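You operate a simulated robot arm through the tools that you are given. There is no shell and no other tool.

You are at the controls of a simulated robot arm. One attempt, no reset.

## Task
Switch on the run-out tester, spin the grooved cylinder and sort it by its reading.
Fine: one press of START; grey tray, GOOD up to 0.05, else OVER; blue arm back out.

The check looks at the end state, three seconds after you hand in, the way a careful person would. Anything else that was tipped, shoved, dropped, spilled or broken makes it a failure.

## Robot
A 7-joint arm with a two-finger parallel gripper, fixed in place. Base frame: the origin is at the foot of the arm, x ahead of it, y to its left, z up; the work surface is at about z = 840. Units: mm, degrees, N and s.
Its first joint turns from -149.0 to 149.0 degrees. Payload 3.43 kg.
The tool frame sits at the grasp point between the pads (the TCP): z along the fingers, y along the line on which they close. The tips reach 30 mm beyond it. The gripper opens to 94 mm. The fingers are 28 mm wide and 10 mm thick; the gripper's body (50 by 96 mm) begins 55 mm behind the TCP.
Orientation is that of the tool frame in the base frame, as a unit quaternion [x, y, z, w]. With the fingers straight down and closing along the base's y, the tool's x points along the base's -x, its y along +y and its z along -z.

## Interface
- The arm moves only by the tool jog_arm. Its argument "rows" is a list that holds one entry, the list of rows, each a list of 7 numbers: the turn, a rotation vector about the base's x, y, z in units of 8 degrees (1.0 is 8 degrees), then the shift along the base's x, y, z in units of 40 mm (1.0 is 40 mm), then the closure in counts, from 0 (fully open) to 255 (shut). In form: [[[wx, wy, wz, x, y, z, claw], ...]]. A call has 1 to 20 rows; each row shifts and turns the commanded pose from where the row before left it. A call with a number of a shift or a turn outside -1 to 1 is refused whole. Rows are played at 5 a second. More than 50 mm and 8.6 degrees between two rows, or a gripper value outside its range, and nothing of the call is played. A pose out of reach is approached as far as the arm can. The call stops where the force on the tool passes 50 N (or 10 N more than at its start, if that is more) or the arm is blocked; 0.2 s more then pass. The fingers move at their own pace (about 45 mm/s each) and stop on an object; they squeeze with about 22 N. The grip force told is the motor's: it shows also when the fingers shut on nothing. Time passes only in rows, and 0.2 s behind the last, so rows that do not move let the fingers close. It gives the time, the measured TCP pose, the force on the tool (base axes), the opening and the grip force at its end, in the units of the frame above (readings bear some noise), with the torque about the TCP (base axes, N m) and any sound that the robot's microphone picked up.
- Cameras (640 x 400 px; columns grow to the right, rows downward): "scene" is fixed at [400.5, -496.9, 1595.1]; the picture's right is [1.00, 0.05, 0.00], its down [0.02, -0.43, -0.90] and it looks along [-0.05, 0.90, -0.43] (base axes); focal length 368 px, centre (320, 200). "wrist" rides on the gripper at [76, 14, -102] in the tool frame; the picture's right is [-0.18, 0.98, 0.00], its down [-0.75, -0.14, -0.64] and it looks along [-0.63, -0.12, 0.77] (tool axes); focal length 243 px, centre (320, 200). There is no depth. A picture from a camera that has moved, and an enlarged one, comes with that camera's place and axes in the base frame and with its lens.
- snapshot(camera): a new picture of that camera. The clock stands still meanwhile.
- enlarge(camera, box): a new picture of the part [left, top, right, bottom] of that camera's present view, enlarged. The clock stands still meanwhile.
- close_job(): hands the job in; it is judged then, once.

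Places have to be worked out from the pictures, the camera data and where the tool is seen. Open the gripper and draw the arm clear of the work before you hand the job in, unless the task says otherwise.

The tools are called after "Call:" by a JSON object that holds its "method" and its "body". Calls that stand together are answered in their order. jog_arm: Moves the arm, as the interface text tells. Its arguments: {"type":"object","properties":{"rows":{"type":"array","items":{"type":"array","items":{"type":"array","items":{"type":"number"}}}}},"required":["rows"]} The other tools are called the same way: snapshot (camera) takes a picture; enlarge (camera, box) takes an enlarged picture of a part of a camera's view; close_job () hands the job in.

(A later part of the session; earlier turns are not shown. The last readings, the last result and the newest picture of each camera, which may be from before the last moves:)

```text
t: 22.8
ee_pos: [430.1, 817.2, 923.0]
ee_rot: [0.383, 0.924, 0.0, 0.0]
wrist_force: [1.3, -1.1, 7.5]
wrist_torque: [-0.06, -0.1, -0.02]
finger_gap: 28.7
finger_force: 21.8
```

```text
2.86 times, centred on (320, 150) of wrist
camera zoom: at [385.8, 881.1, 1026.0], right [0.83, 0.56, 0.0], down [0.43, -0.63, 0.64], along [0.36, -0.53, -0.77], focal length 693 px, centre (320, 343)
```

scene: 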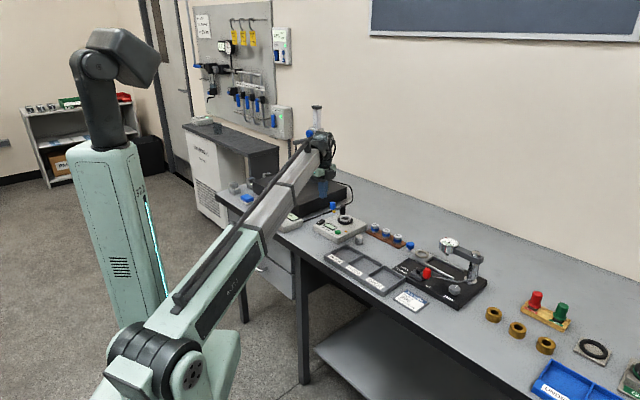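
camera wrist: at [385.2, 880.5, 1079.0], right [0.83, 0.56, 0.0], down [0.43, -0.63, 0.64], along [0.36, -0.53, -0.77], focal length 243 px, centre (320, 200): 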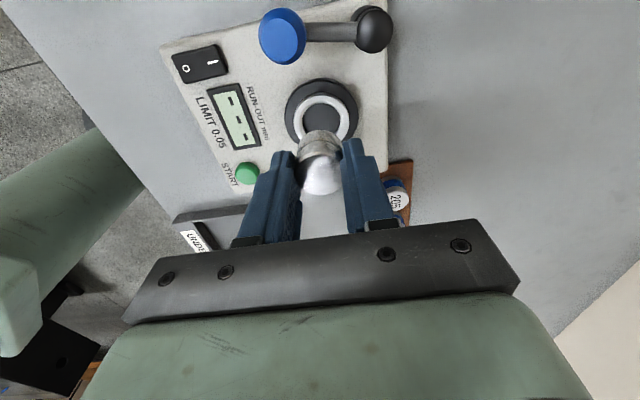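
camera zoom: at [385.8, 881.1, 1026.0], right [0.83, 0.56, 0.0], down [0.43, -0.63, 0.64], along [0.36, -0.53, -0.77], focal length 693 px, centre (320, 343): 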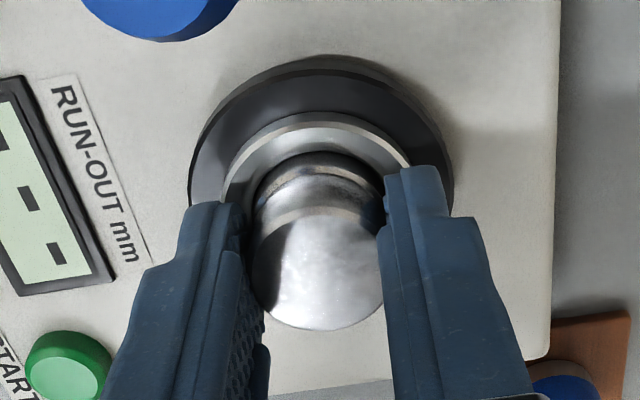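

The cylinder is seated in the ring (7.5 N downward reaction). I open the fingers and lift straight up.

Call:
{"method": "jog_arm", "body": {"rows": [[[0, 0, 0, 0, 0, 0.02, 255], [0, 0, 0, 0, 0, 0, 120], [0, 0, 0, 0, 0, 0, 120], [0, 0, 0, 0, 0, 0, 120], [0, 0, 0, 0, 0, 0, 120]]]}}

Call:
{"method": "enlarge", "body": {"camera": "scene", "box": [326, 196, 366, 226]}}

Call:
{"method": "enlarge", "body": {"camera": "wrist", "box": [260, 80, 380, 220]}}

```text
t: 24.0
ee_pos: [430.6, 817.8, 924.4]
ee_rot: [0.382, 0.924, 0.001, 0.0]
wrist_force: [-0.7, 1.3, -0.4]
wrist_torque: [0.02, 0.01, 0.01]
finger_gap: 49.8
finger_force: 0.1
```

```text
13.33 times, centred on (346, 211) of scene
camera zoom: at [400.5, -496.9, 1595.1], right [1.0, 0.05, 0.0], down [0.02, -0.43, -0.9], along [-0.05, 0.9, -0.43], focal length 4900 px, centre (-27, 53)
```

zoom: 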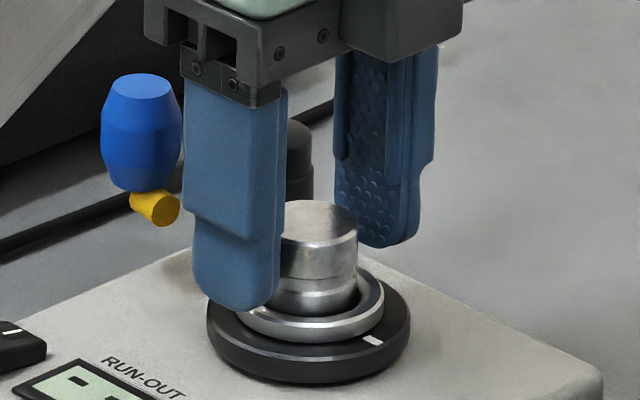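

```text
2.86 times, centred on (320, 150) of wrist
camera zoom: at [385.8, 881.5, 1026.7], right [0.83, 0.56, 0.0], down [0.43, -0.63, 0.64], along [0.36, -0.53, -0.77], focal length 693 px, centre (320, 343)
```

zoom: 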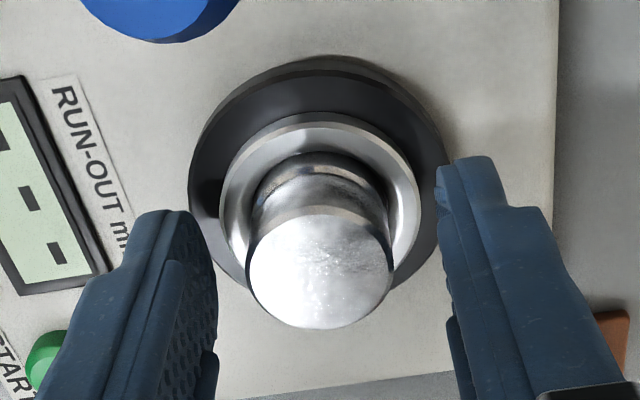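

The cylinder stands free and upright in the chuck. I lift clear, then yaw toward +35° while moving above the blue knob so the fingers can straddle it across the arm's swing direction.

Call:
{"method": "jog_arm", "body": {"rows": [[[0, 0, 0, 0, 0, 0.3, 120], [0, 0, 0, 0, 0, 0.85, 100], [0, 0, 0, 0, 0, 1, 100], [0, 0, 1, -0.134, 0.095, 0, 100], [0, 0, 1, -0.134, 0.095, 0, 100], [0, 0, 1, -0.134, 0.095, 0, 100], [0, 0, 1, -0.134, 0.095, 0, 100], [0, 0, 1, -0.134, 0.095, 0, 100], [0, 0, 1, -0.134, 0.095, 0, 100], [0, 0, 1, -0.134, 0.095, 0, 100], [0, 0, 1, -0.134, 0.095, 0, 100], [0, 0, 1, -0.134, 0.095, 0, 100], [0, 0, 1, -0.134, 0.095, 0, 100], [0, 0, 0, 0, 0, 0, 100], [0, 0, 0, 0, 0, 0, 100]]]}}

Call:
{"method": "snapshot", "body": {"camera": "wrist"}}

Call:
{"method": "snapshot", "body": {"camera": "scene"}}

```text
t: 27.2
ee_pos: [376.6, 855.8, 1010.3]
ee_rot: [-0.301, 0.954, 0.0, 0.0]
wrist_force: [-0.4, 0.4, -0.4]
wrist_torque: [0.02, 0.01, 0.0]
finger_gap: 57.2
finger_force: 0.1
```

```text
taken
camera wrist: at [304.7, 822.5, 1112.6], right [-0.41, 0.91, 0.0], down [0.7, 0.32, 0.64], along [0.58, 0.27, -0.77], focal length 243 px, centre (320, 200)
```

wrist: 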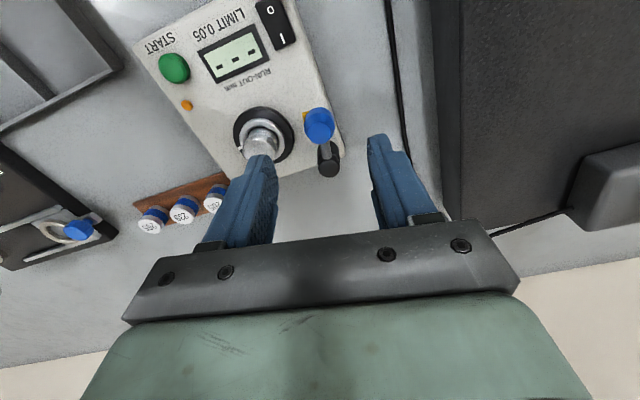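

```text
taken
```

scene: 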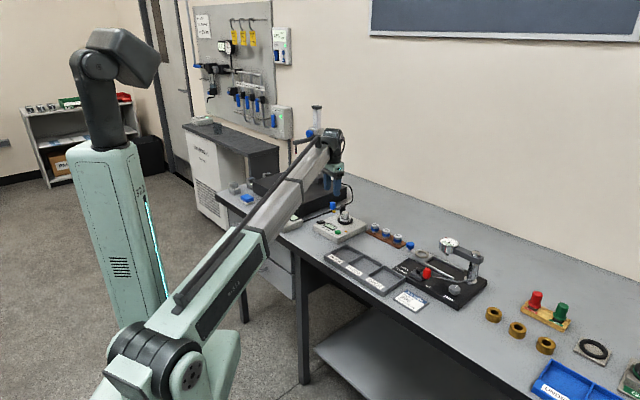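

Yaw +35° reached and the knob sits nearly on the tool axis. I enlarge to check alignment.

Call:
{"method": "enlarge", "body": {"camera": "wrist", "box": [230, 80, 390, 200]}}

Call:
{"method": "enlarge", "body": {"camera": "scene", "box": [316, 180, 370, 230]}}

```text
3.33 times, centred on (310, 140) of wrist
camera zoom: at [304.7, 822.5, 1112.6], right [-0.41, 0.91, 0.0], down [0.7, 0.32, 0.64], along [0.58, 0.27, -0.77], focal length 809 px, centre (353, 400)
```

zoom: 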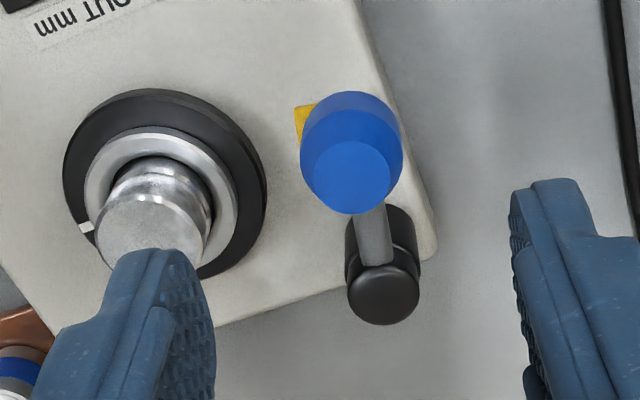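

```text
8.00 times, centred on (343, 205) of scene
camera zoom: at [400.5, -496.9, 1595.1], right [1.0, 0.05, 0.0], down [0.02, -0.43, -0.9], along [-0.05, 0.9, -0.43], focal length 2940 px, centre (136, 160)
```

zoom: 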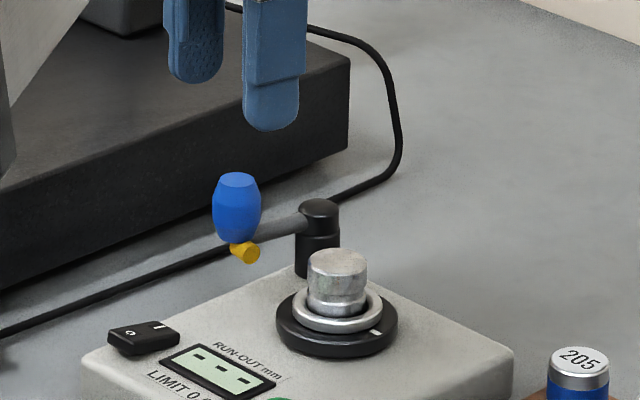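

The knob top is on the tool axis (yellow tip points toward the chuck on the tool −y side). I descend so the tips stop at z≈916, just above the cylinder's top (≈911) but well down the knob, then narrow the gap to a loose cage.

Call:
{"method": "jog_arm", "body": {"rows": [[[0, 0, 0, 0, 0, -0.5, 100], [0, 0, 0, 0, 0, -0.5, 100], [0, 0, 0, 0, 0, -0.4, 100], [0, 0, 0, 0, 0, -0.2, 100], [0, 0, 0, 0, 0, 0, 165], [0, 0, 0, 0, 0, 0, 165], [0, 0, 0, 0, 0, 0, 165]]]}}

Call:
{"method": "enlarge", "body": {"camera": "wrist", "box": [220, 100, 400, 235]}}

Call:
{"method": "enlarge", "body": {"camera": "scene", "box": [316, 180, 370, 230]}}

```text
t: 28.8
ee_pos: [376.4, 853.3, 945.1]
ee_rot: [-0.301, 0.954, 0.0, 0.0]
wrist_force: [-0.8, -0.6, 0.4]
wrist_torque: [-0.01, 0.03, 0.0]
finger_gap: 33.2
finger_force: 0.0
```

```text
2.96 times, centred on (310, 168) of wrist
camera zoom: at [304.8, 822.5, 1047.9], right [-0.41, 0.91, 0.0], down [0.7, 0.32, 0.64], along [0.58, 0.27, -0.77], focal length 719 px, centre (350, 296)
```

zoom: 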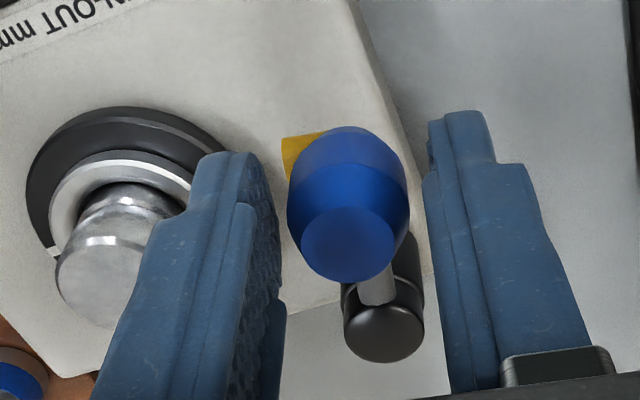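

```text
8.00 times, centred on (343, 205) of scene
camera zoom: at [400.5, -496.9, 1595.1], right [1.0, 0.05, 0.0], down [0.02, -0.43, -0.9], along [-0.05, 0.9, -0.43], focal length 2940 px, centre (136, 160)
```

zoom: 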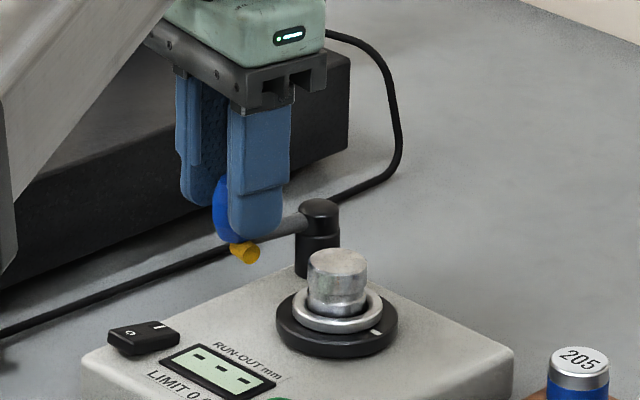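

The cage is around the knob (gap 33 vs knob ~25). I narrow it slightly and start the swing along the arc about the post (radius ≈51 mm), 4° per row with the tool turning along, first 16° to see that the arm follows.

Call:
{"method": "jog_arm", "body": {"rows": [[[0, 0, 0, 0, 0, 0, 178], [0, 0, 0, 0, 0, 0, 178], [0, 0, 0.5, 0.0523, -0.0725, 0, 178], [0, 0, 0.5, 0.0573, -0.0685, 0, 178], [0, 0, 0.5, 0.062, -0.0645, 0, 178], [0, 0, 0.5, 0.0663, -0.06, 0, 178], [0, 0, 0, 0, 0, 0, 178]]]}}

Call:
{"method": "enlarge", "body": {"camera": "wrist", "box": [220, 100, 400, 235]}}

Call:
{"method": "enlarge", "body": {"camera": "scene", "box": [316, 180, 370, 230]}}

```text
t: 30.4
ee_pos: [385.8, 844.3, 945.5]
ee_rot: [-0.431, 0.902, 0.001, 0.0]
wrist_force: [-0.1, 0.5, 0.7]
wrist_torque: [0.01, 0.07, 0.01]
finger_gap: 28.3
finger_force: 0.1
```

```text
2.96 times, centred on (310, 168) of wrist
camera zoom: at [326.5, 793.9, 1048.1], right [-0.65, 0.76, 0.0], down [0.58, 0.5, 0.64], along [0.49, 0.42, -0.77], focal length 719 px, centre (350, 296)
```

zoom: 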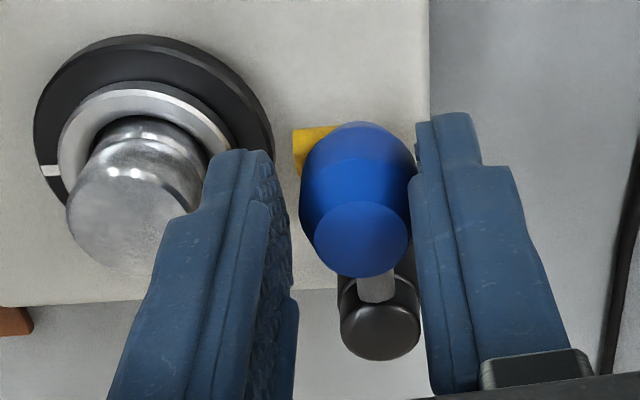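

```text
8.00 times, centred on (343, 205) of scene
camera zoom: at [400.5, -496.9, 1595.1], right [1.0, 0.05, 0.0], down [0.02, -0.43, -0.9], along [-0.05, 0.9, -0.43], focal length 2940 px, centre (136, 160)
```

zoom: 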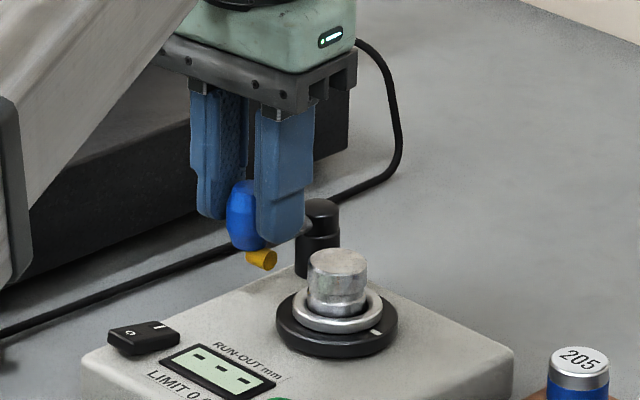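

The arm follows the pad with negligible force. I raise 2.5 mm for extra clearance over the cylinder and go on another 16°.

Call:
{"method": "jog_arm", "body": {"rows": [[[0, 0, 0, 0, 0, 0.06, 178], [0, 0, 0.5, 0.0703, -0.055, 0, 178], [0, 0, 0.5, 0.074, -0.0503, 0, 178], [0, 0, 0.5, 0.077, -0.0448, 0, 178], [0, 0, 0.5, 0.0803, -0.0395, 0, 178], [0, 0, 0, 0, 0, 0, 178]]]}}

Call:
{"method": "enlarge", "body": {"camera": "wrist", "box": [220, 100, 400, 235]}}

Call:
{"method": "enlarge", "body": {"camera": "scene", "box": [316, 180, 370, 230]}}

```text
t: 31.8
ee_pos: [398.9, 837.4, 949.1]
ee_rot: [-0.552, 0.834, 0.0, 0.0]
wrist_force: [0.4, 0.4, 0.2]
wrist_torque: [0.0, -0.01, -0.01]
finger_gap: 28.6
finger_force: 0.3
```

```text
2.96 times, centred on (310, 168) of wrist
camera zoom: at [355.0, 773.3, 1051.1], right [-0.83, 0.55, 0.0], down [0.42, 0.64, 0.64], along [0.35, 0.54, -0.77], focal length 719 px, centre (350, 296)
```

zoom: 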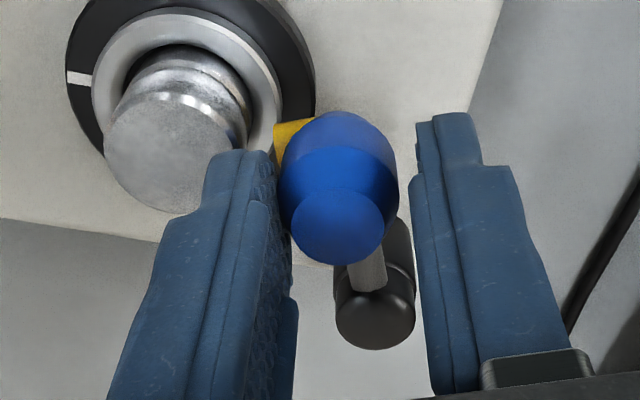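

```text
8.00 times, centred on (343, 205) of scene
camera zoom: at [400.5, -496.9, 1595.1], right [1.0, 0.05, 0.0], down [0.02, -0.43, -0.9], along [-0.05, 0.9, -0.43], focal length 2940 px, centre (136, 160)
```

zoom: 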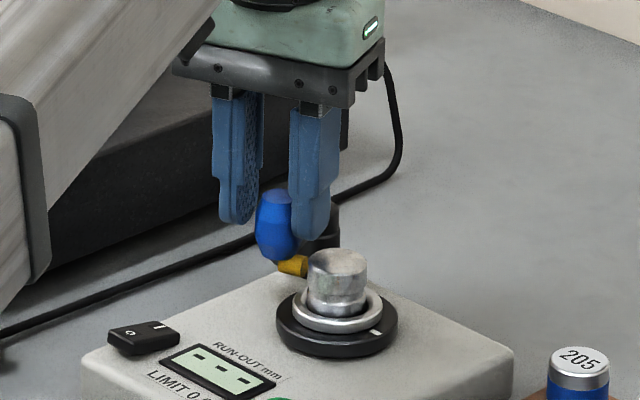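

The knob now leans on the leading pad, so the arm is moving on by itself (perhaps a detent or spring toward the cylinder). I enlarge the probe region to see whether the tip already touches.

Call:
{"method": "enlarge", "body": {"camera": "scene", "box": [328, 196, 360, 220]}}

Call:
{"method": "enlarge", "body": {"camera": "wrist", "box": [230, 100, 340, 180]}}

```text
16.00 times, centred on (344, 208) of scene
camera zoom: at [400.5, -496.9, 1595.1], right [1.0, 0.05, 0.0], down [0.02, -0.43, -0.9], along [-0.05, 0.9, -0.43], focal length 5880 px, centre (-64, 72)
```

zoom: 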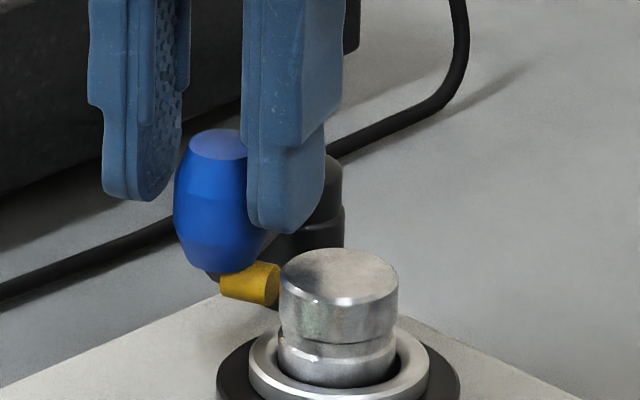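

```text
5.00 times, centred on (285, 140) of wrist
camera zoom: at [355.0, 773.3, 1051.1], right [-0.83, 0.55, 0.0], down [0.42, 0.64, 0.64], along [0.35, 0.54, -0.77], focal length 1213 px, centre (495, 500)
```

zoom: 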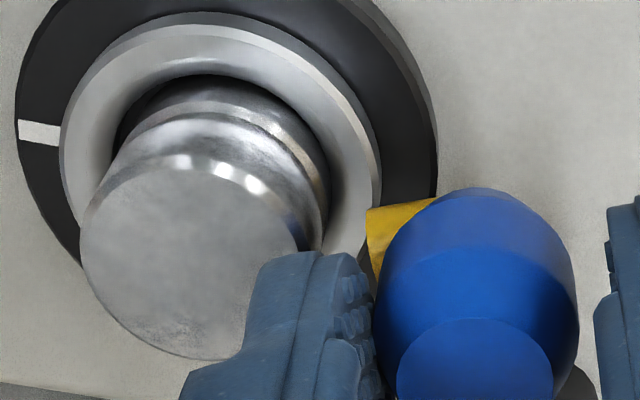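

The tip is still several millimetres from the cylinder. I continue the arc 4° at a time.

Call:
{"method": "jog_arm", "body": {"rows": [[[0, 0, 0.5, 0.0828, -0.0338, 0, 178], [0, 0, 0.5, 0.085, -0.0278, 0, 178], [0, 0, 0, 0, 0, 0, 178]]]}}

Call:
{"method": "enlarge", "body": {"camera": "wrist", "box": [220, 80, 400, 215]}}

Call:
{"method": "enlarge", "body": {"camera": "scene", "box": [328, 196, 360, 220]}}

```text
t: 32.6
ee_pos: [404.7, 835.6, 947.8]
ee_rot: [-0.609, 0.793, -0.001, 0.0]
wrist_force: [-5.5, 3.5, 2.3]
wrist_torque: [0.07, 0.23, -0.02]
finger_gap: 31.5
finger_force: 3.1
```

```text
2.96 times, centred on (310, 148) of wrist
camera zoom: at [370.6, 764.8, 1050.6], right [-0.9, 0.43, 0.0], down [0.33, 0.69, 0.64], along [0.28, 0.58, -0.77], focal length 719 px, centre (350, 356)
```

zoom: 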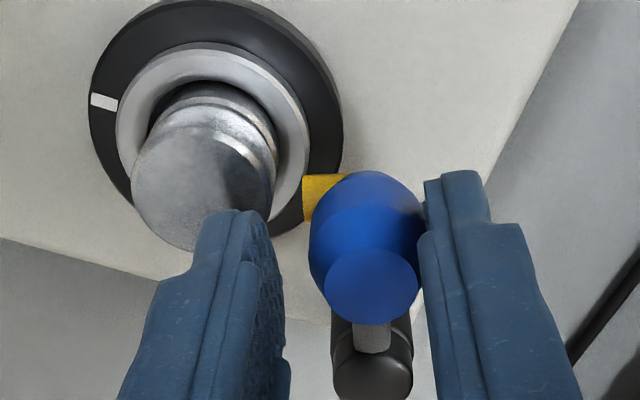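

```text
16.00 times, centred on (344, 208) of scene
camera zoom: at [400.5, -496.9, 1595.1], right [1.0, 0.05, 0.0], down [0.02, -0.43, -0.9], along [-0.05, 0.9, -0.43], focal length 5880 px, centre (-64, 72)
```

zoom: 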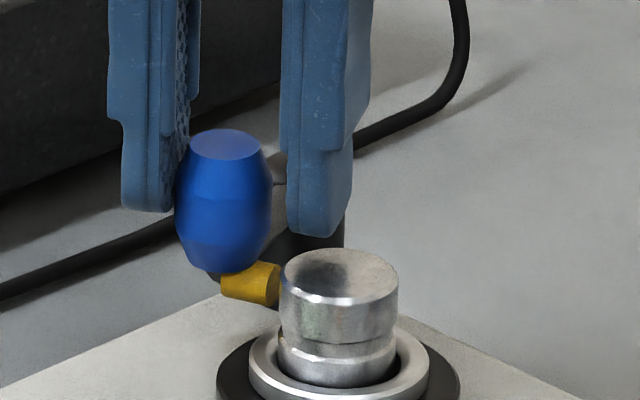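

The tip has not moved since: the arm is at its inner stop with the probe against the cylinder, and the trailing pad is now pressing lightly. I back off one step so no pad loads it, open the fingers and lift away.

Call:
{"method": "jog_arm", "body": {"rows": [[[0, 0, -0.5, -0.085, 0.0278, 0, 178], [0, 0, 0, 0, 0, 0, 130], [0, 0, 0, 0, 0, 0, 130], [0, 0, 0, 0, 0, 0, 130]]]}}

Call:
{"method": "enlarge", "body": {"camera": "wrist", "box": [220, 80, 400, 215]}}

Call:
{"method": "enlarge", "body": {"camera": "scene", "box": [328, 196, 360, 220]}}

```text
t: 33.6
ee_pos: [402.7, 835.6, 948.8]
ee_rot: [-0.581, 0.814, 0.0, 0.0]
wrist_force: [-0.3, 0.5, 0.2]
wrist_torque: [0.0, 0.05, -0.01]
finger_gap: 46.3
finger_force: 0.0
```

```text
2.96 times, centred on (310, 148) of wrist
camera zoom: at [363.0, 767.9, 1050.6], right [-0.87, 0.49, 0.0], down [0.38, 0.67, 0.64], along [0.32, 0.56, -0.77], focal length 719 px, centre (350, 356)
```

zoom: 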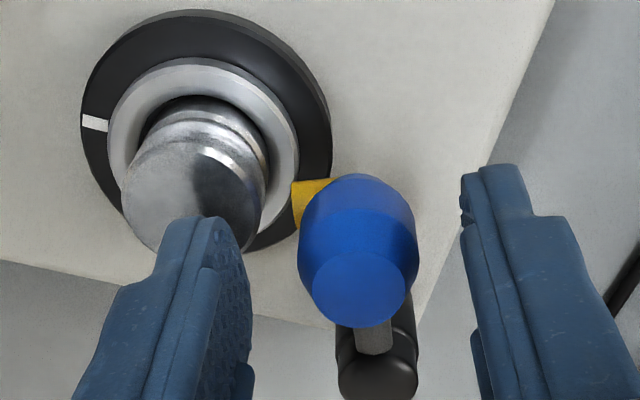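

```text
16.00 times, centred on (344, 208) of scene
camera zoom: at [400.5, -496.9, 1595.1], right [1.0, 0.05, 0.0], down [0.02, -0.43, -0.9], along [-0.05, 0.9, -0.43], focal length 5880 px, centre (-64, 72)
```

zoom: 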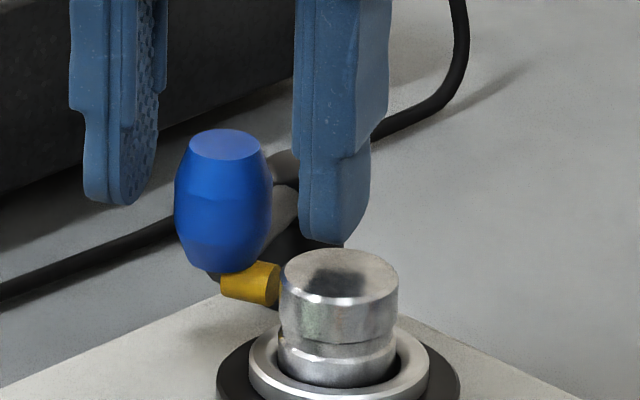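

The arm stays in by itself. I lift straight up and then inspect the probe gap and the display from above.

Call:
{"method": "jog_arm", "body": {"rows": [[[0, 0, 0, 0, 0, 0.3, 130], [0, 0, 0, 0, 0, 0.8, 130], [0, 0, 0, 0, 0, 0.9, 130], [0, 0, 0, 0, 0, 0, 130]]]}}

Call:
{"method": "snapshot", "body": {"camera": "wrist"}}

Call:
{"method": "enlarge", "body": {"camera": "wrist", "box": [240, 60, 370, 160]}}

Call:
{"method": "enlarge", "body": {"camera": "scene", "box": [316, 196, 372, 240]}}

```text
t: 34.6
ee_pos: [402.0, 834.2, 1030.0]
ee_rot: [-0.581, 0.814, 0.0, 0.0]
wrist_force: [-0.2, -0.2, 0.4]
wrist_torque: [-0.01, 0.0, -0.05]
finger_gap: 46.1
finger_force: 0.0
```

```text
taken
camera wrist: at [362.9, 767.8, 1132.3], right [-0.87, 0.49, 0.0], down [0.38, 0.67, 0.64], along [0.32, 0.56, -0.77], focal length 243 px, centre (320, 200)
```

wrist: 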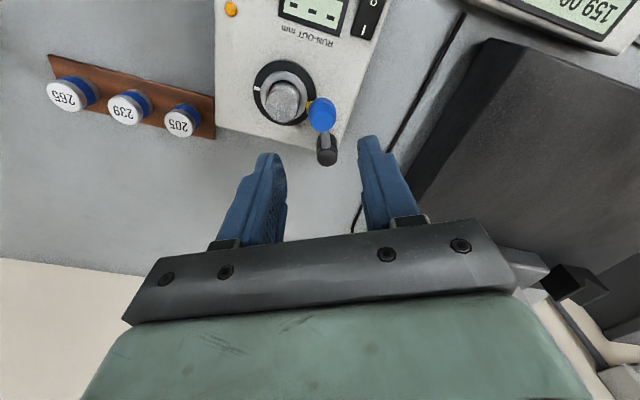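

```text
4.00 times, centred on (305, 110) of wrist
camera zoom: at [362.9, 767.8, 1132.3], right [-0.87, 0.49, 0.0], down [0.38, 0.67, 0.64], along [0.32, 0.56, -0.77], focal length 970 px, centre (380, 560)
```

zoom: 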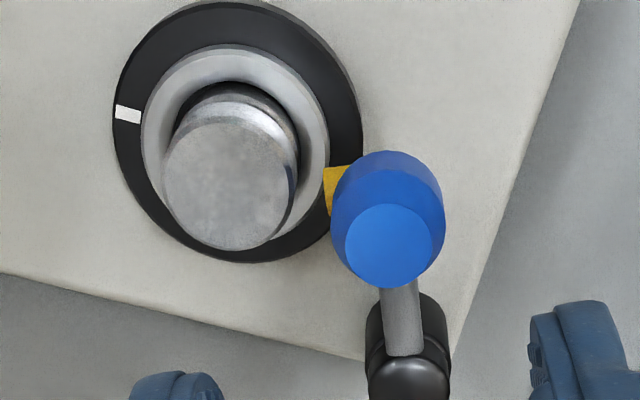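

```text
9.09 times, centred on (344, 218) of scene
camera zoom: at [400.5, -496.9, 1595.1], right [1.0, 0.05, 0.0], down [0.02, -0.43, -0.9], along [-0.05, 0.9, -0.43], focal length 3341 px, centre (102, 36)
```

zoom: 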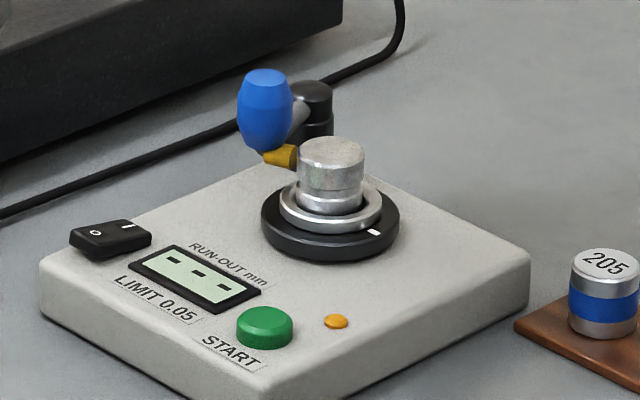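

The knob now rests at 248° about the post (34° in), unmoved by a 6 N push, so the arm is at its inner stop; the display still shows "- - -" and the tester is ready. I move over START at about (402.5, 728), close the fingers and descend to tips ≈ 15 mm above the button.

Call:
{"method": "jog_arm", "body": {"rows": [[[0, 0, 0, 0.01, -0.7, 0, 200], [0, 0, 0, 0.01, -0.7, 0, 255], [0, 0, 0, 0.01, -0.7, 0, 255], [0, 0, 0, 0.01, -0.58, 0, 255], [0, 0, 0, 0, 0, -0.8, 255], [0, 0, 0, 0, 0, -0.8, 255], [0, 0, 0, 0, 0, -0.8, 255], [0, 0, 0, 0, 0, -0.2, 255], [0, 0, 0, 0, 0, 0, 255]]]}}

Call:
{"method": "enlarge", "body": {"camera": "wrist", "box": [220, 60, 420, 200]}}

Call:
{"method": "enlarge", "body": {"camera": "scene", "box": [316, 196, 372, 240]}}

```text
t: 36.6
ee_pos: [402.6, 728.4, 923.6]
ee_rot: [-0.581, 0.814, 0.0, -0.001]
wrist_force: [0.5, 0.3, -0.1]
wrist_torque: [-0.01, -0.02, 0.0]
finger_gap: 0.0
finger_force: 22.3
```

```text
2.86 times, centred on (320, 130) of wrist
camera zoom: at [364.1, 660.0, 1025.5], right [-0.87, 0.49, 0.0], down [0.38, 0.67, 0.64], along [0.32, 0.56, -0.77], focal length 693 px, centre (320, 400)
```

zoom: 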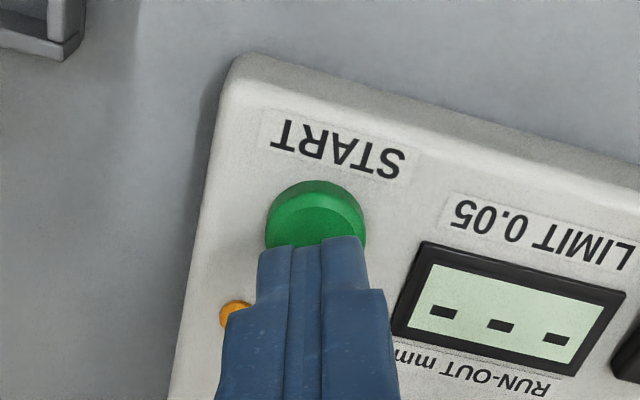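

```text
9.09 times, centred on (344, 218) of scene
camera zoom: at [400.5, -496.9, 1595.1], right [1.0, 0.05, 0.0], down [0.02, -0.43, -0.9], along [-0.05, 0.9, -0.43], focal length 3341 px, centre (102, 36)
```

zoom: 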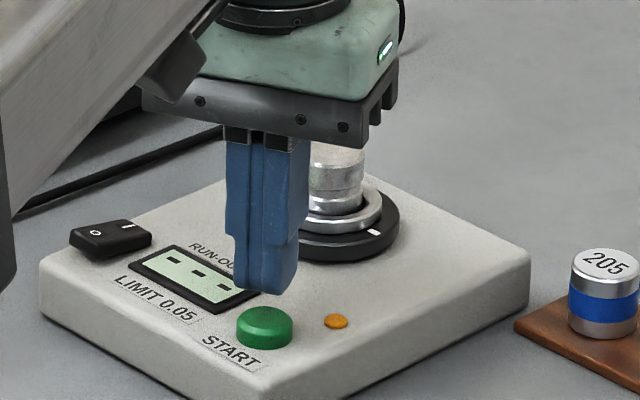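

The fingertips are above START, ~3 mm off its centre; I correct that and descend to just above contact.

Call:
{"method": "jog_arm", "body": {"rows": [[[0, 0, 0, -0.02, -0.06, 0, 255], [0, 0, 0, 0, 0, -0.15, 255], [0, 0, 0, 0, 0, -0.1, 255], [0, 0, 0, 0, 0, 0, 255]]]}}

Call:
{"method": "enlarge", "body": {"camera": "wrist", "box": [220, 60, 420, 200]}}

Call:
{"method": "enlarge", "body": {"camera": "scene", "box": [326, 216, 356, 239]}}

```text
t: 37.6
ee_pos: [400.7, 724.3, 914.2]
ee_rot: [-0.581, 0.814, 0.001, 0.001]
wrist_force: [-0.6, -0.2, -0.4]
wrist_torque: [-0.01, -0.01, -0.01]
finger_gap: 0.0
finger_force: 22.2
```

```text
2.86 times, centred on (320, 130) of wrist
camera zoom: at [363.0, 657.7, 1016.6], right [-0.87, 0.49, 0.0], down [0.38, 0.67, 0.64], along [0.32, 0.56, -0.77], focal length 693 px, centre (320, 400)
```

zoom: 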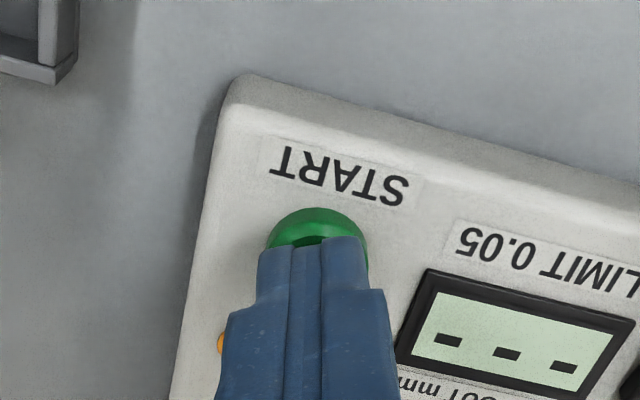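

```text
16.00 times, centred on (341, 228) of scene
camera zoom: at [400.5, -496.9, 1595.1], right [1.0, 0.05, 0.0], down [0.02, -0.43, -0.9], along [-0.05, 0.9, -0.43], focal length 5880 px, centre (-16, -240)
```

zoom: 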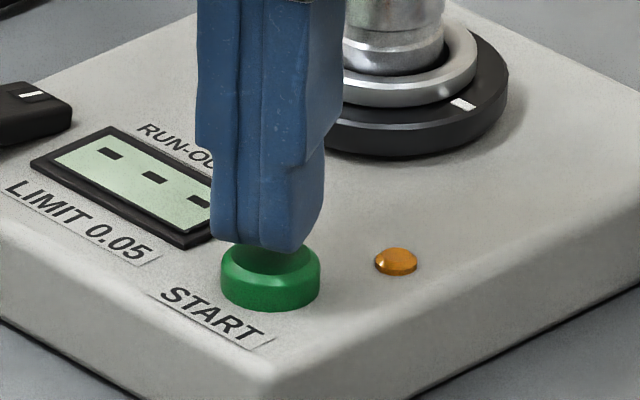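

The tip is just above the button's centre. Now I press down once, gently, and check.

Call:
{"method": "jog_arm", "body": {"rows": [[[0, 0, 0, 0, 0, -0.05, 255], [0, 0, 0, 0, 0, -0.05, 255], [0, 0, 0, 0, 0, -0.05, 255], [0, 0, 0, 0, 0, 0, 255]]]}}

Call:
{"method": "enlarge", "body": {"camera": "scene", "box": [326, 205, 366, 239]}}

```text
t: 38.6
ee_pos: [403.1, 725.1, 908.1]
ee_rot: [-0.581, 0.814, 0.0, 0.0]
wrist_force: [0.4, 0.8, -0.2]
wrist_torque: [0.0, 0.02, -0.01]
finger_gap: 0.0
finger_force: 22.4
```

```text
11.76 times, centred on (346, 222) of scene
camera zoom: at [400.5, -496.9, 1595.1], right [1.0, 0.05, 0.0], down [0.02, -0.43, -0.9], along [-0.05, 0.9, -0.43], focal length 4324 px, centre (14, -59)
```

zoom: 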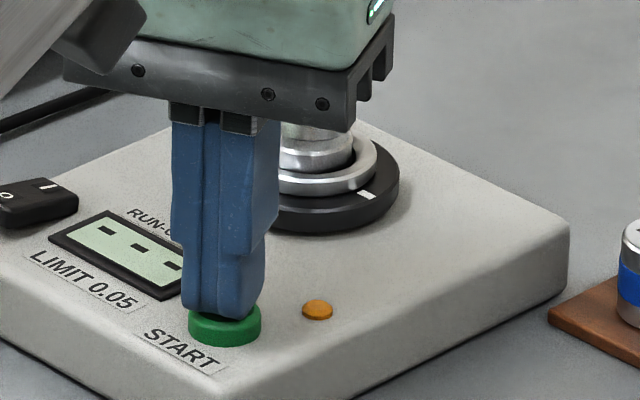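

No contact force yet. I continue the same downward press.

Call:
{"method": "jog_arm", "body": {"rows": [[[0, 0, 0, 0, 0, -0.04, 255], [0, 0, 0, 0, 0, -0.04, 255], [0, 0, 0, 0, 0, 0, 255]]]}}

Call:
{"method": "enlarge", "body": {"camera": "scene", "box": [326, 205, 366, 239]}}

```text
t: 39.4
ee_pos: [401.4, 725.7, 904.4]
ee_rot: [-0.58, 0.814, 0.0, 0.0]
wrist_force: [0.4, -0.8, 1.6]
wrist_torque: [0.0, 0.0, -0.01]
finger_gap: 0.0
finger_force: 21.6
heard: click
```

```text
11.76 times, centred on (346, 222) of scene
camera zoom: at [400.5, -496.9, 1595.1], right [1.0, 0.05, 0.0], down [0.02, -0.43, -0.9], along [-0.05, 0.9, -0.43], focal length 4324 px, centre (14, -59)
```

zoom: 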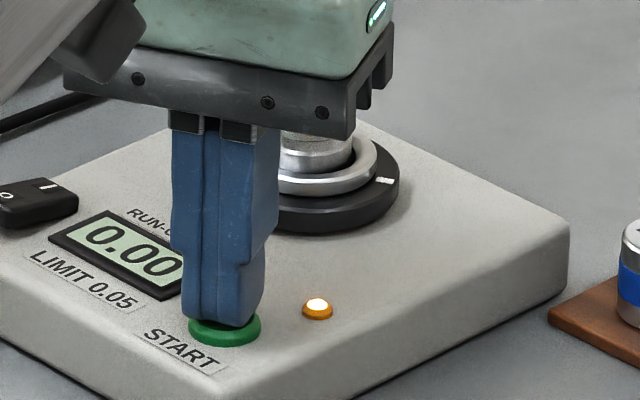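

Click heard, the lamp is lit, the display shows 0.00 and the turntable mark has moved: it is spinning. I lift straight off the button once and watch the display.

Call:
{"method": "jog_arm", "body": {"rows": [[[0, 0, 0, 0, 0, 0.3, 255], [0, 0, 0, 0, 0, 0.6, 255], [0, 0, 0, 0, 0, 0.8, 255], [0, 0, 0, 0, 0, 0.8, 255], [0, 0, 0, 0, 0, 0, 255]]]}}

Call:
{"method": "enlarge", "body": {"camera": "scene", "box": [316, 196, 372, 240]}}

```text
t: 40.6
ee_pos: [402.6, 726.8, 1007.2]
ee_rot: [-0.581, 0.814, 0.0, -0.001]
wrist_force: [-0.5, -0.3, 0.8]
wrist_torque: [0.02, -0.01, -0.01]
finger_gap: 0.1
finger_force: 21.9
```

```text
9.09 times, centred on (344, 218) of scene
camera zoom: at [400.5, -496.9, 1595.1], right [1.0, 0.05, 0.0], down [0.02, -0.43, -0.9], along [-0.05, 0.9, -0.43], focal length 3341 px, centre (102, 36)
```

zoom: 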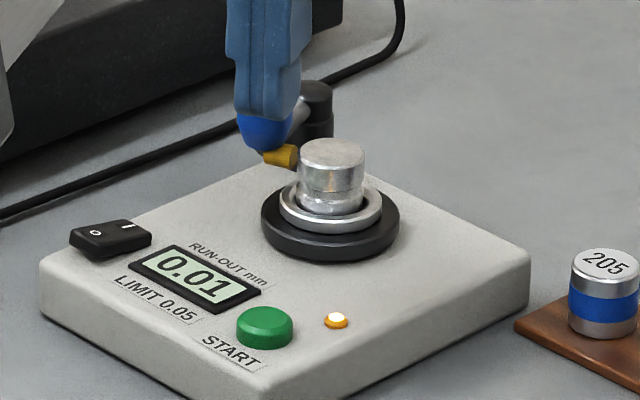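

The reading climbs (0.01) with the lamp still on. I wait for the spin to end.

Call:
{"method": "jog_arm", "body": {"rows": [[[0, 0, 0, 0, 0, 0, 255], [0, 0, 0, 0, 0, 0, 255], [0, 0, 0, 0, 0, 0, 255], [0, 0, 0, 0, 0, 0, 255], [0, 0, 0, 0, 0, 0, 255], [0, 0, 0, 0, 0, 0, 255], [0, 0, 0, 0, 0, 0, 255], [0, 0, 0, 0, 0, 0, 255], [0, 0, 0, 0, 0, 0, 255], [0, 0, 0, 0, 0, 0, 255]]]}}

Call:
{"method": "enlarge", "body": {"camera": "scene", "box": [316, 196, 372, 240]}}

```text
t: 42.8
ee_pos: [402.6, 724.6, 1005.5]
ee_rot: [-0.58, 0.814, -0.001, 0.0]
wrist_force: [0.0, 0.4, 0.7]
wrist_torque: [-0.01, -0.01, 0.0]
finger_gap: 0.0
finger_force: 22.0
```

```text
9.09 times, centred on (344, 218) of scene
camera zoom: at [400.5, -496.9, 1595.1], right [1.0, 0.05, 0.0], down [0.02, -0.43, -0.9], along [-0.05, 0.9, -0.43], focal length 3341 px, centre (102, 36)
```

zoom: 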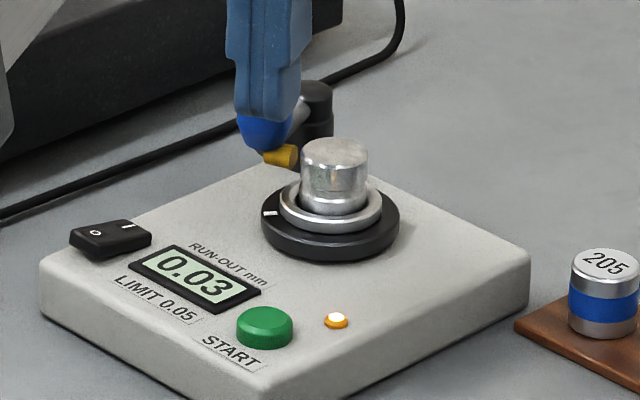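

Now 0.03 and still running. I keep waiting.

Call:
{"method": "jog_arm", "body": {"rows": [[[0, 0, 0, 0, 0, 0, 255], [0, 0, 0, 0, 0, 0, 255], [0, 0, 0, 0, 0, 0, 255], [0, 0, 0, 0, 0, 0, 255], [0, 0, 0, 0, 0, 0, 255], [0, 0, 0, 0, 0, 0, 255], [0, 0, 0, 0, 0, 0, 255], [0, 0, 0, 0, 0, 0, 255], [0, 0, 0, 0, 0, 0, 255], [0, 0, 0, 0, 0, 0, 255], [0, 0, 0, 0, 0, 0, 255], [0, 0, 0, 0, 0, 0, 255], [0, 0, 0, 0, 0, 0, 255], [0, 0, 0, 0, 0, 0, 255], [0, 0, 0, 0, 0, 0, 255]]]}}

Call:
{"method": "enlarge", "body": {"camera": "scene", "box": [316, 196, 372, 240]}}

```text
t: 46.0
ee_pos: [402.5, 726.0, 1006.3]
ee_rot: [-0.58, 0.814, -0.001, 0.0]
wrist_force: [0.4, -0.7, 0.1]
wrist_torque: [0.01, 0.01, 0.0]
finger_gap: 0.0
finger_force: 21.5
```

```text
9.09 times, centred on (344, 218) of scene
camera zoom: at [400.5, -496.9, 1595.1], right [1.0, 0.05, 0.0], down [0.02, -0.43, -0.9], along [-0.05, 0.9, -0.43], focal length 3341 px, centre (102, 36)
```

zoom: 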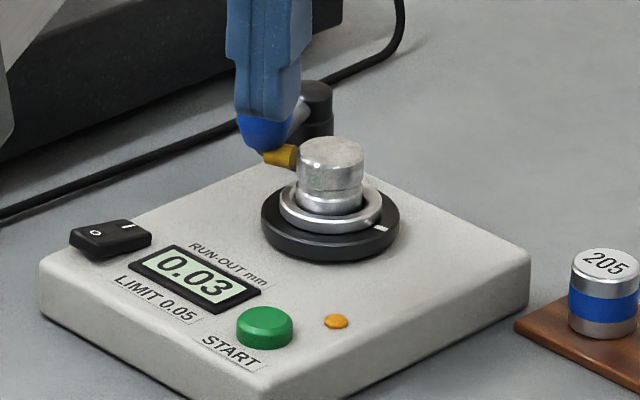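

The lamp is off: the spin has ended with what looks like 0.03. I zoom in on the display to be sure it is not 0.08.

Call:
{"method": "enlarge", "body": {"camera": "scene", "box": [324, 219, 344, 233]}}

Call:
{"method": "enlarge", "body": {"camera": "scene", "box": [330, 196, 366, 228]}}

Call:
{"method": "snapshot", "body": {"camera": "wrist"}}

```text
16.00 times, centred on (334, 226) of scene
camera zoom: at [400.5, -496.9, 1595.1], right [1.0, 0.05, 0.0], down [0.02, -0.43, -0.9], along [-0.05, 0.9, -0.43], focal length 5880 px, centre (96, -216)
```

zoom: 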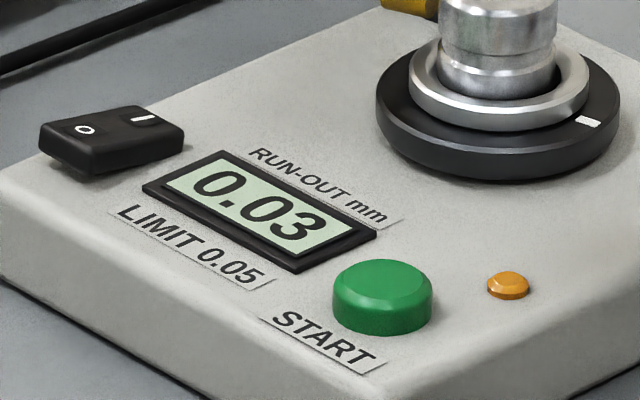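

```text
12.50 times, centred on (348, 212) of scene
camera zoom: at [400.5, -496.9, 1595.1], right [1.0, 0.05, 0.0], down [0.02, -0.43, -0.9], along [-0.05, 0.9, -0.43], focal length 4594 px, centre (-30, 50)
```

zoom: 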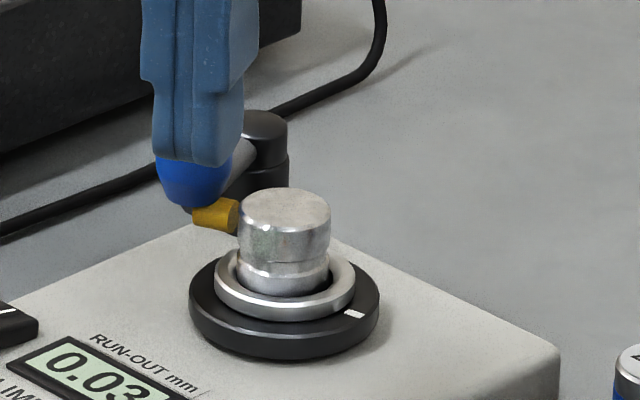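

```text
taken
camera wrist: at [363.1, 658.5, 1107.9], right [-0.87, 0.49, 0.0], down [0.38, 0.67, 0.64], along [0.32, 0.56, -0.77], focal length 243 px, centre (320, 200)
```

wrist: 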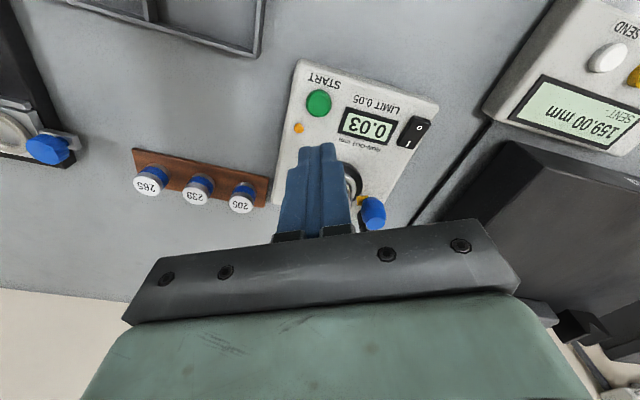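

The reading is a steady 0.03 mm, under the 0.05 limit, so the cylinder goes to GOOD. Next the blue arm goes back out: I move over the knob at (400, 836.6), open the fingers moderately and descend around it with tips at z≈920, above the cylinder top.

Call:
{"method": "jog_arm", "body": {"rows": [[[0, 0, 0, -0.007, 0.7, 0.1, 255], [0, 0, 0, -0.007, 0.7, 0, 200], [0, 0, 0, -0.007, 0.7, 0, 141], [0, 0, 0, -0.007, 0.67, 0, 141], [0, 0, 0, 0, 0, 0, 141], [0, 0, 0, 0, 0, 0, 141]]]}}

Call:
{"method": "enlarge", "body": {"camera": "wrist", "box": [220, 60, 400, 195]}}

```text
t: 47.4
ee_pos: [401.5, 836.2, 1007.0]
ee_rot: [-0.58, 0.815, -0.001, 0.001]
wrist_force: [0.0, 0.0, 0.5]
wrist_torque: [-0.02, 0.0, -0.04]
finger_gap: 42.0
finger_force: 0.1
```

```text
2.96 times, centred on (310, 128) of wrist
camera zoom: at [362.3, 769.5, 1110.2], right [-0.87, 0.49, 0.0], down [0.38, 0.67, 0.64], along [0.32, 0.56, -0.77], focal length 719 px, centre (350, 415)
```

zoom: 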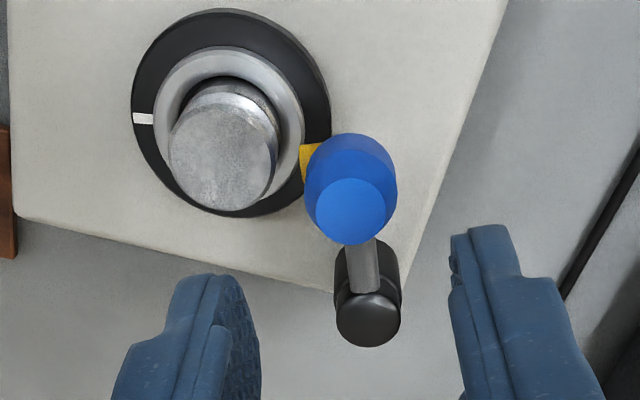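

The knob is on the tool axis. I descend to z≈950 and narrow the cage.

Call:
{"method": "jog_arm", "body": {"rows": [[[0, 0, 0, 0, 0, -0.5, 141], [0, 0, 0, 0, 0, -0.5, 141], [0, 0, 0, 0, 0, -0.3, 141], [0, 0, 0, 0, 0, -0.15, 141], [0, 0, 0, 0, 0, 0, 178], [0, 0, 0, 0, 0, 0, 178], [0, 0, 0, 0, 0, 0, 178]]]}}

Call:
{"method": "enlarge", "body": {"camera": "wrist", "box": [220, 80, 400, 215]}}

Call:
{"method": "enlarge", "body": {"camera": "scene", "box": [322, 190, 362, 222]}}

```text
t: 49.0
ee_pos: [402.0, 836.2, 950.2]
ee_rot: [-0.581, 0.814, 0.0, 0.001]
wrist_force: [0.4, -0.3, -0.8]
wrist_torque: [0.0, 0.0, 0.01]
finger_gap: 28.4
finger_force: 0.0
```

```text
2.96 times, centred on (310, 148) of wrist
camera zoom: at [363.1, 769.8, 1052.8], right [-0.87, 0.49, 0.0], down [0.38, 0.67, 0.64], along [0.32, 0.56, -0.77], focal length 719 px, centre (350, 356)
```

zoom: 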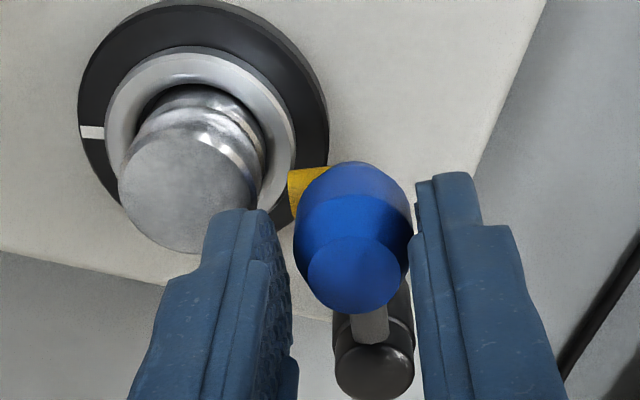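

```text
12.50 times, centred on (342, 206) of scene
camera zoom: at [400.5, -496.9, 1595.1], right [1.0, 0.05, 0.0], down [0.02, -0.43, -0.9], along [-0.05, 0.9, -0.43], focal length 4594 px, centre (45, 125)
```

zoom: 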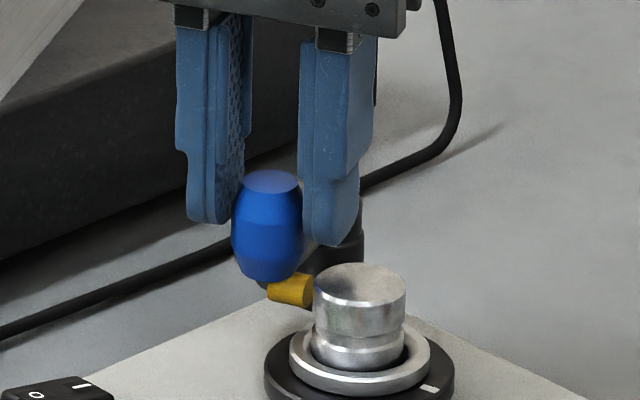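

The cage is set. I swing the arm back outward along the reverse arc, first 16°.

Call:
{"method": "jog_arm", "body": {"rows": [[[0, 0, -0.5, -0.0818, 0.0363, 0, 178], [0, 0, -0.5, -0.0788, 0.042, 0, 178], [0, 0, -0.5, -0.0758, 0.0473, 0, 178], [0, 0, -0.5, -0.0723, 0.0525, 0, 178], [0, 0, 0, 0, 0, 0, 178]]]}}

Call:
{"method": "enlarge", "body": {"camera": "wrist", "box": [220, 80, 400, 215]}}

Call:
{"method": "enlarge", "body": {"camera": "scene", "box": [322, 190, 362, 222]}}

```text
t: 50.2
ee_pos: [389.4, 843.9, 950.3]
ee_rot: [-0.461, 0.887, 0.0, 0.0]
wrist_force: [-0.6, -0.3, -0.6]
wrist_torque: [-0.01, -0.03, 0.02]
finger_gap: 28.5
finger_force: 0.1
```

```text
2.96 times, centred on (310, 148) of wrist
camera zoom: at [332.6, 789.9, 1053.1], right [-0.7, 0.72, 0.0], down [0.55, 0.54, 0.64], along [0.46, 0.45, -0.77], focal length 719 px, centre (350, 356)
```

zoom: 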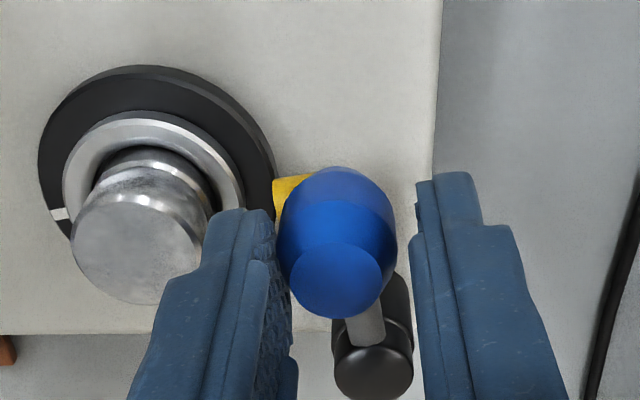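

```text
12.50 times, centred on (342, 206) of scene
camera zoom: at [400.5, -496.9, 1595.1], right [1.0, 0.05, 0.0], down [0.02, -0.43, -0.9], along [-0.05, 0.9, -0.43], focal length 4594 px, centre (45, 125)
```

zoom: 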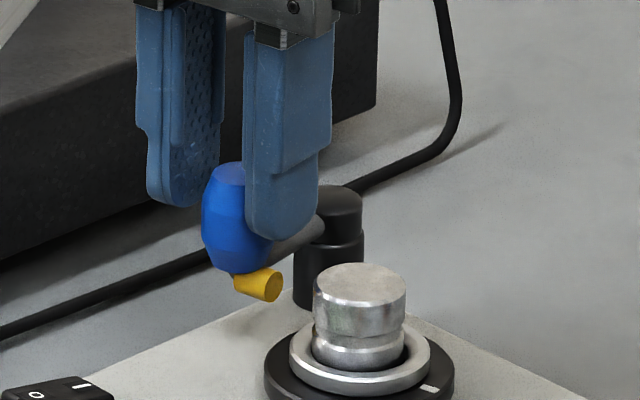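

The knob follows, pushed by the pad on its chuck side. I continue the remaining 20° outward.

Call:
{"method": "jog_arm", "body": {"rows": [[[0, 0, -0.5, -0.0685, 0.0575, 0, 178], [0, 0, -0.5, -0.0643, 0.062, 0, 178], [0, 0, -0.5, -0.0598, 0.0665, 0, 178], [0, 0, -0.5, -0.055, 0.0703, 0, 178], [0, 0, -0.5, -0.05, 0.0743, 0, 178], [0, 0, 0, 0, 0, 0, 178]]]}}

Call:
{"method": "enlarge", "body": {"camera": "wrist", "box": [220, 80, 400, 215]}}

Call:
{"method": "enlarge", "body": {"camera": "scene", "box": [318, 196, 358, 228]}}

```text
t: 51.6
ee_pos: [377.1, 857.5, 950.2]
ee_rot: [-0.3, 0.954, 0.0, 0.0]
wrist_force: [0.2, -0.7, -0.2]
wrist_torque: [-0.04, 0.01, 0.04]
finger_gap: 28.5
finger_force: 0.1
```

```text
2.96 times, centred on (310, 148) of wrist
camera zoom: at [305.1, 825.2, 1053.5], right [-0.41, 0.91, 0.0], down [0.7, 0.32, 0.64], along [0.59, 0.26, -0.77], focal length 719 px, centre (350, 356)
```

zoom: 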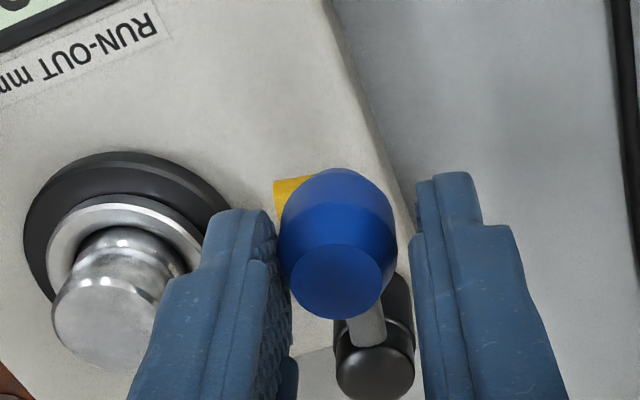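

```text
12.50 times, centred on (338, 212) of scene
camera zoom: at [400.5, -496.9, 1595.1], right [1.0, 0.05, 0.0], down [0.02, -0.43, -0.9], along [-0.05, 0.9, -0.43], focal length 4594 px, centre (95, 50)
```

zoom: 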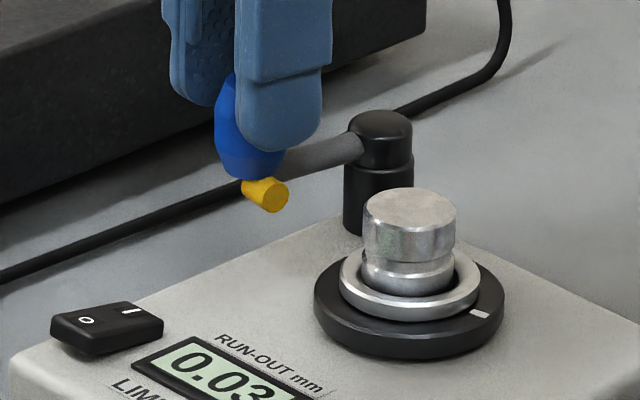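

The arm is back at exactly its original out position (tip at the same pixel as at the start). I open the fingers, lift clear, and yaw back to −45° above the chuck to fetch the cylinder.

Call:
{"method": "jog_arm", "body": {"rows": [[[0, 0, 0, 0, 0, 0, 130], [0, 0, 0, 0, 0, 0, 110], [0, 0, 0, 0, 0, 0, 110], [0, 0, 0, 0, 0, 0.4, 110], [0, 0, 0, 0, 0, 0.6, 110], [0, 0, 0, 0, 0, 0.6, 110], [0, 0, 0, 0, 0, 0, 110]]]}}

Call:
{"method": "enlarge", "body": {"camera": "scene", "box": [318, 196, 358, 228]}}

```text
t: 53.2
ee_pos: [375.2, 856.2, 1015.8]
ee_rot: [-0.301, 0.954, 0.0, 0.0]
wrist_force: [0.3, 0.1, 0.4]
wrist_torque: [-0.01, 0.02, 0.0]
finger_gap: 53.2
finger_force: 0.1
```

```text
12.50 times, centred on (338, 212) of scene
camera zoom: at [400.5, -496.9, 1595.1], right [1.0, 0.05, 0.0], down [0.02, -0.43, -0.9], along [-0.05, 0.9, -0.43], focal length 4594 px, centre (95, 50)
```

zoom: 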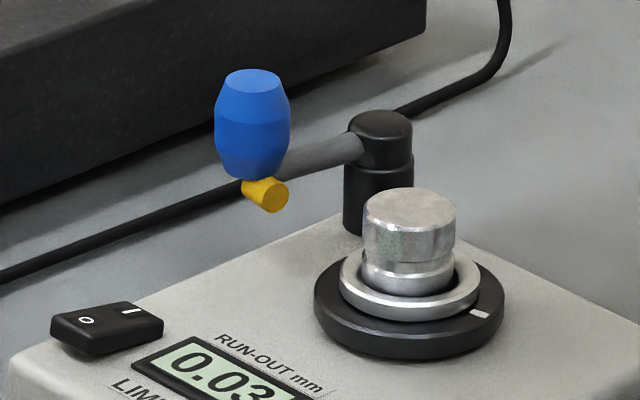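

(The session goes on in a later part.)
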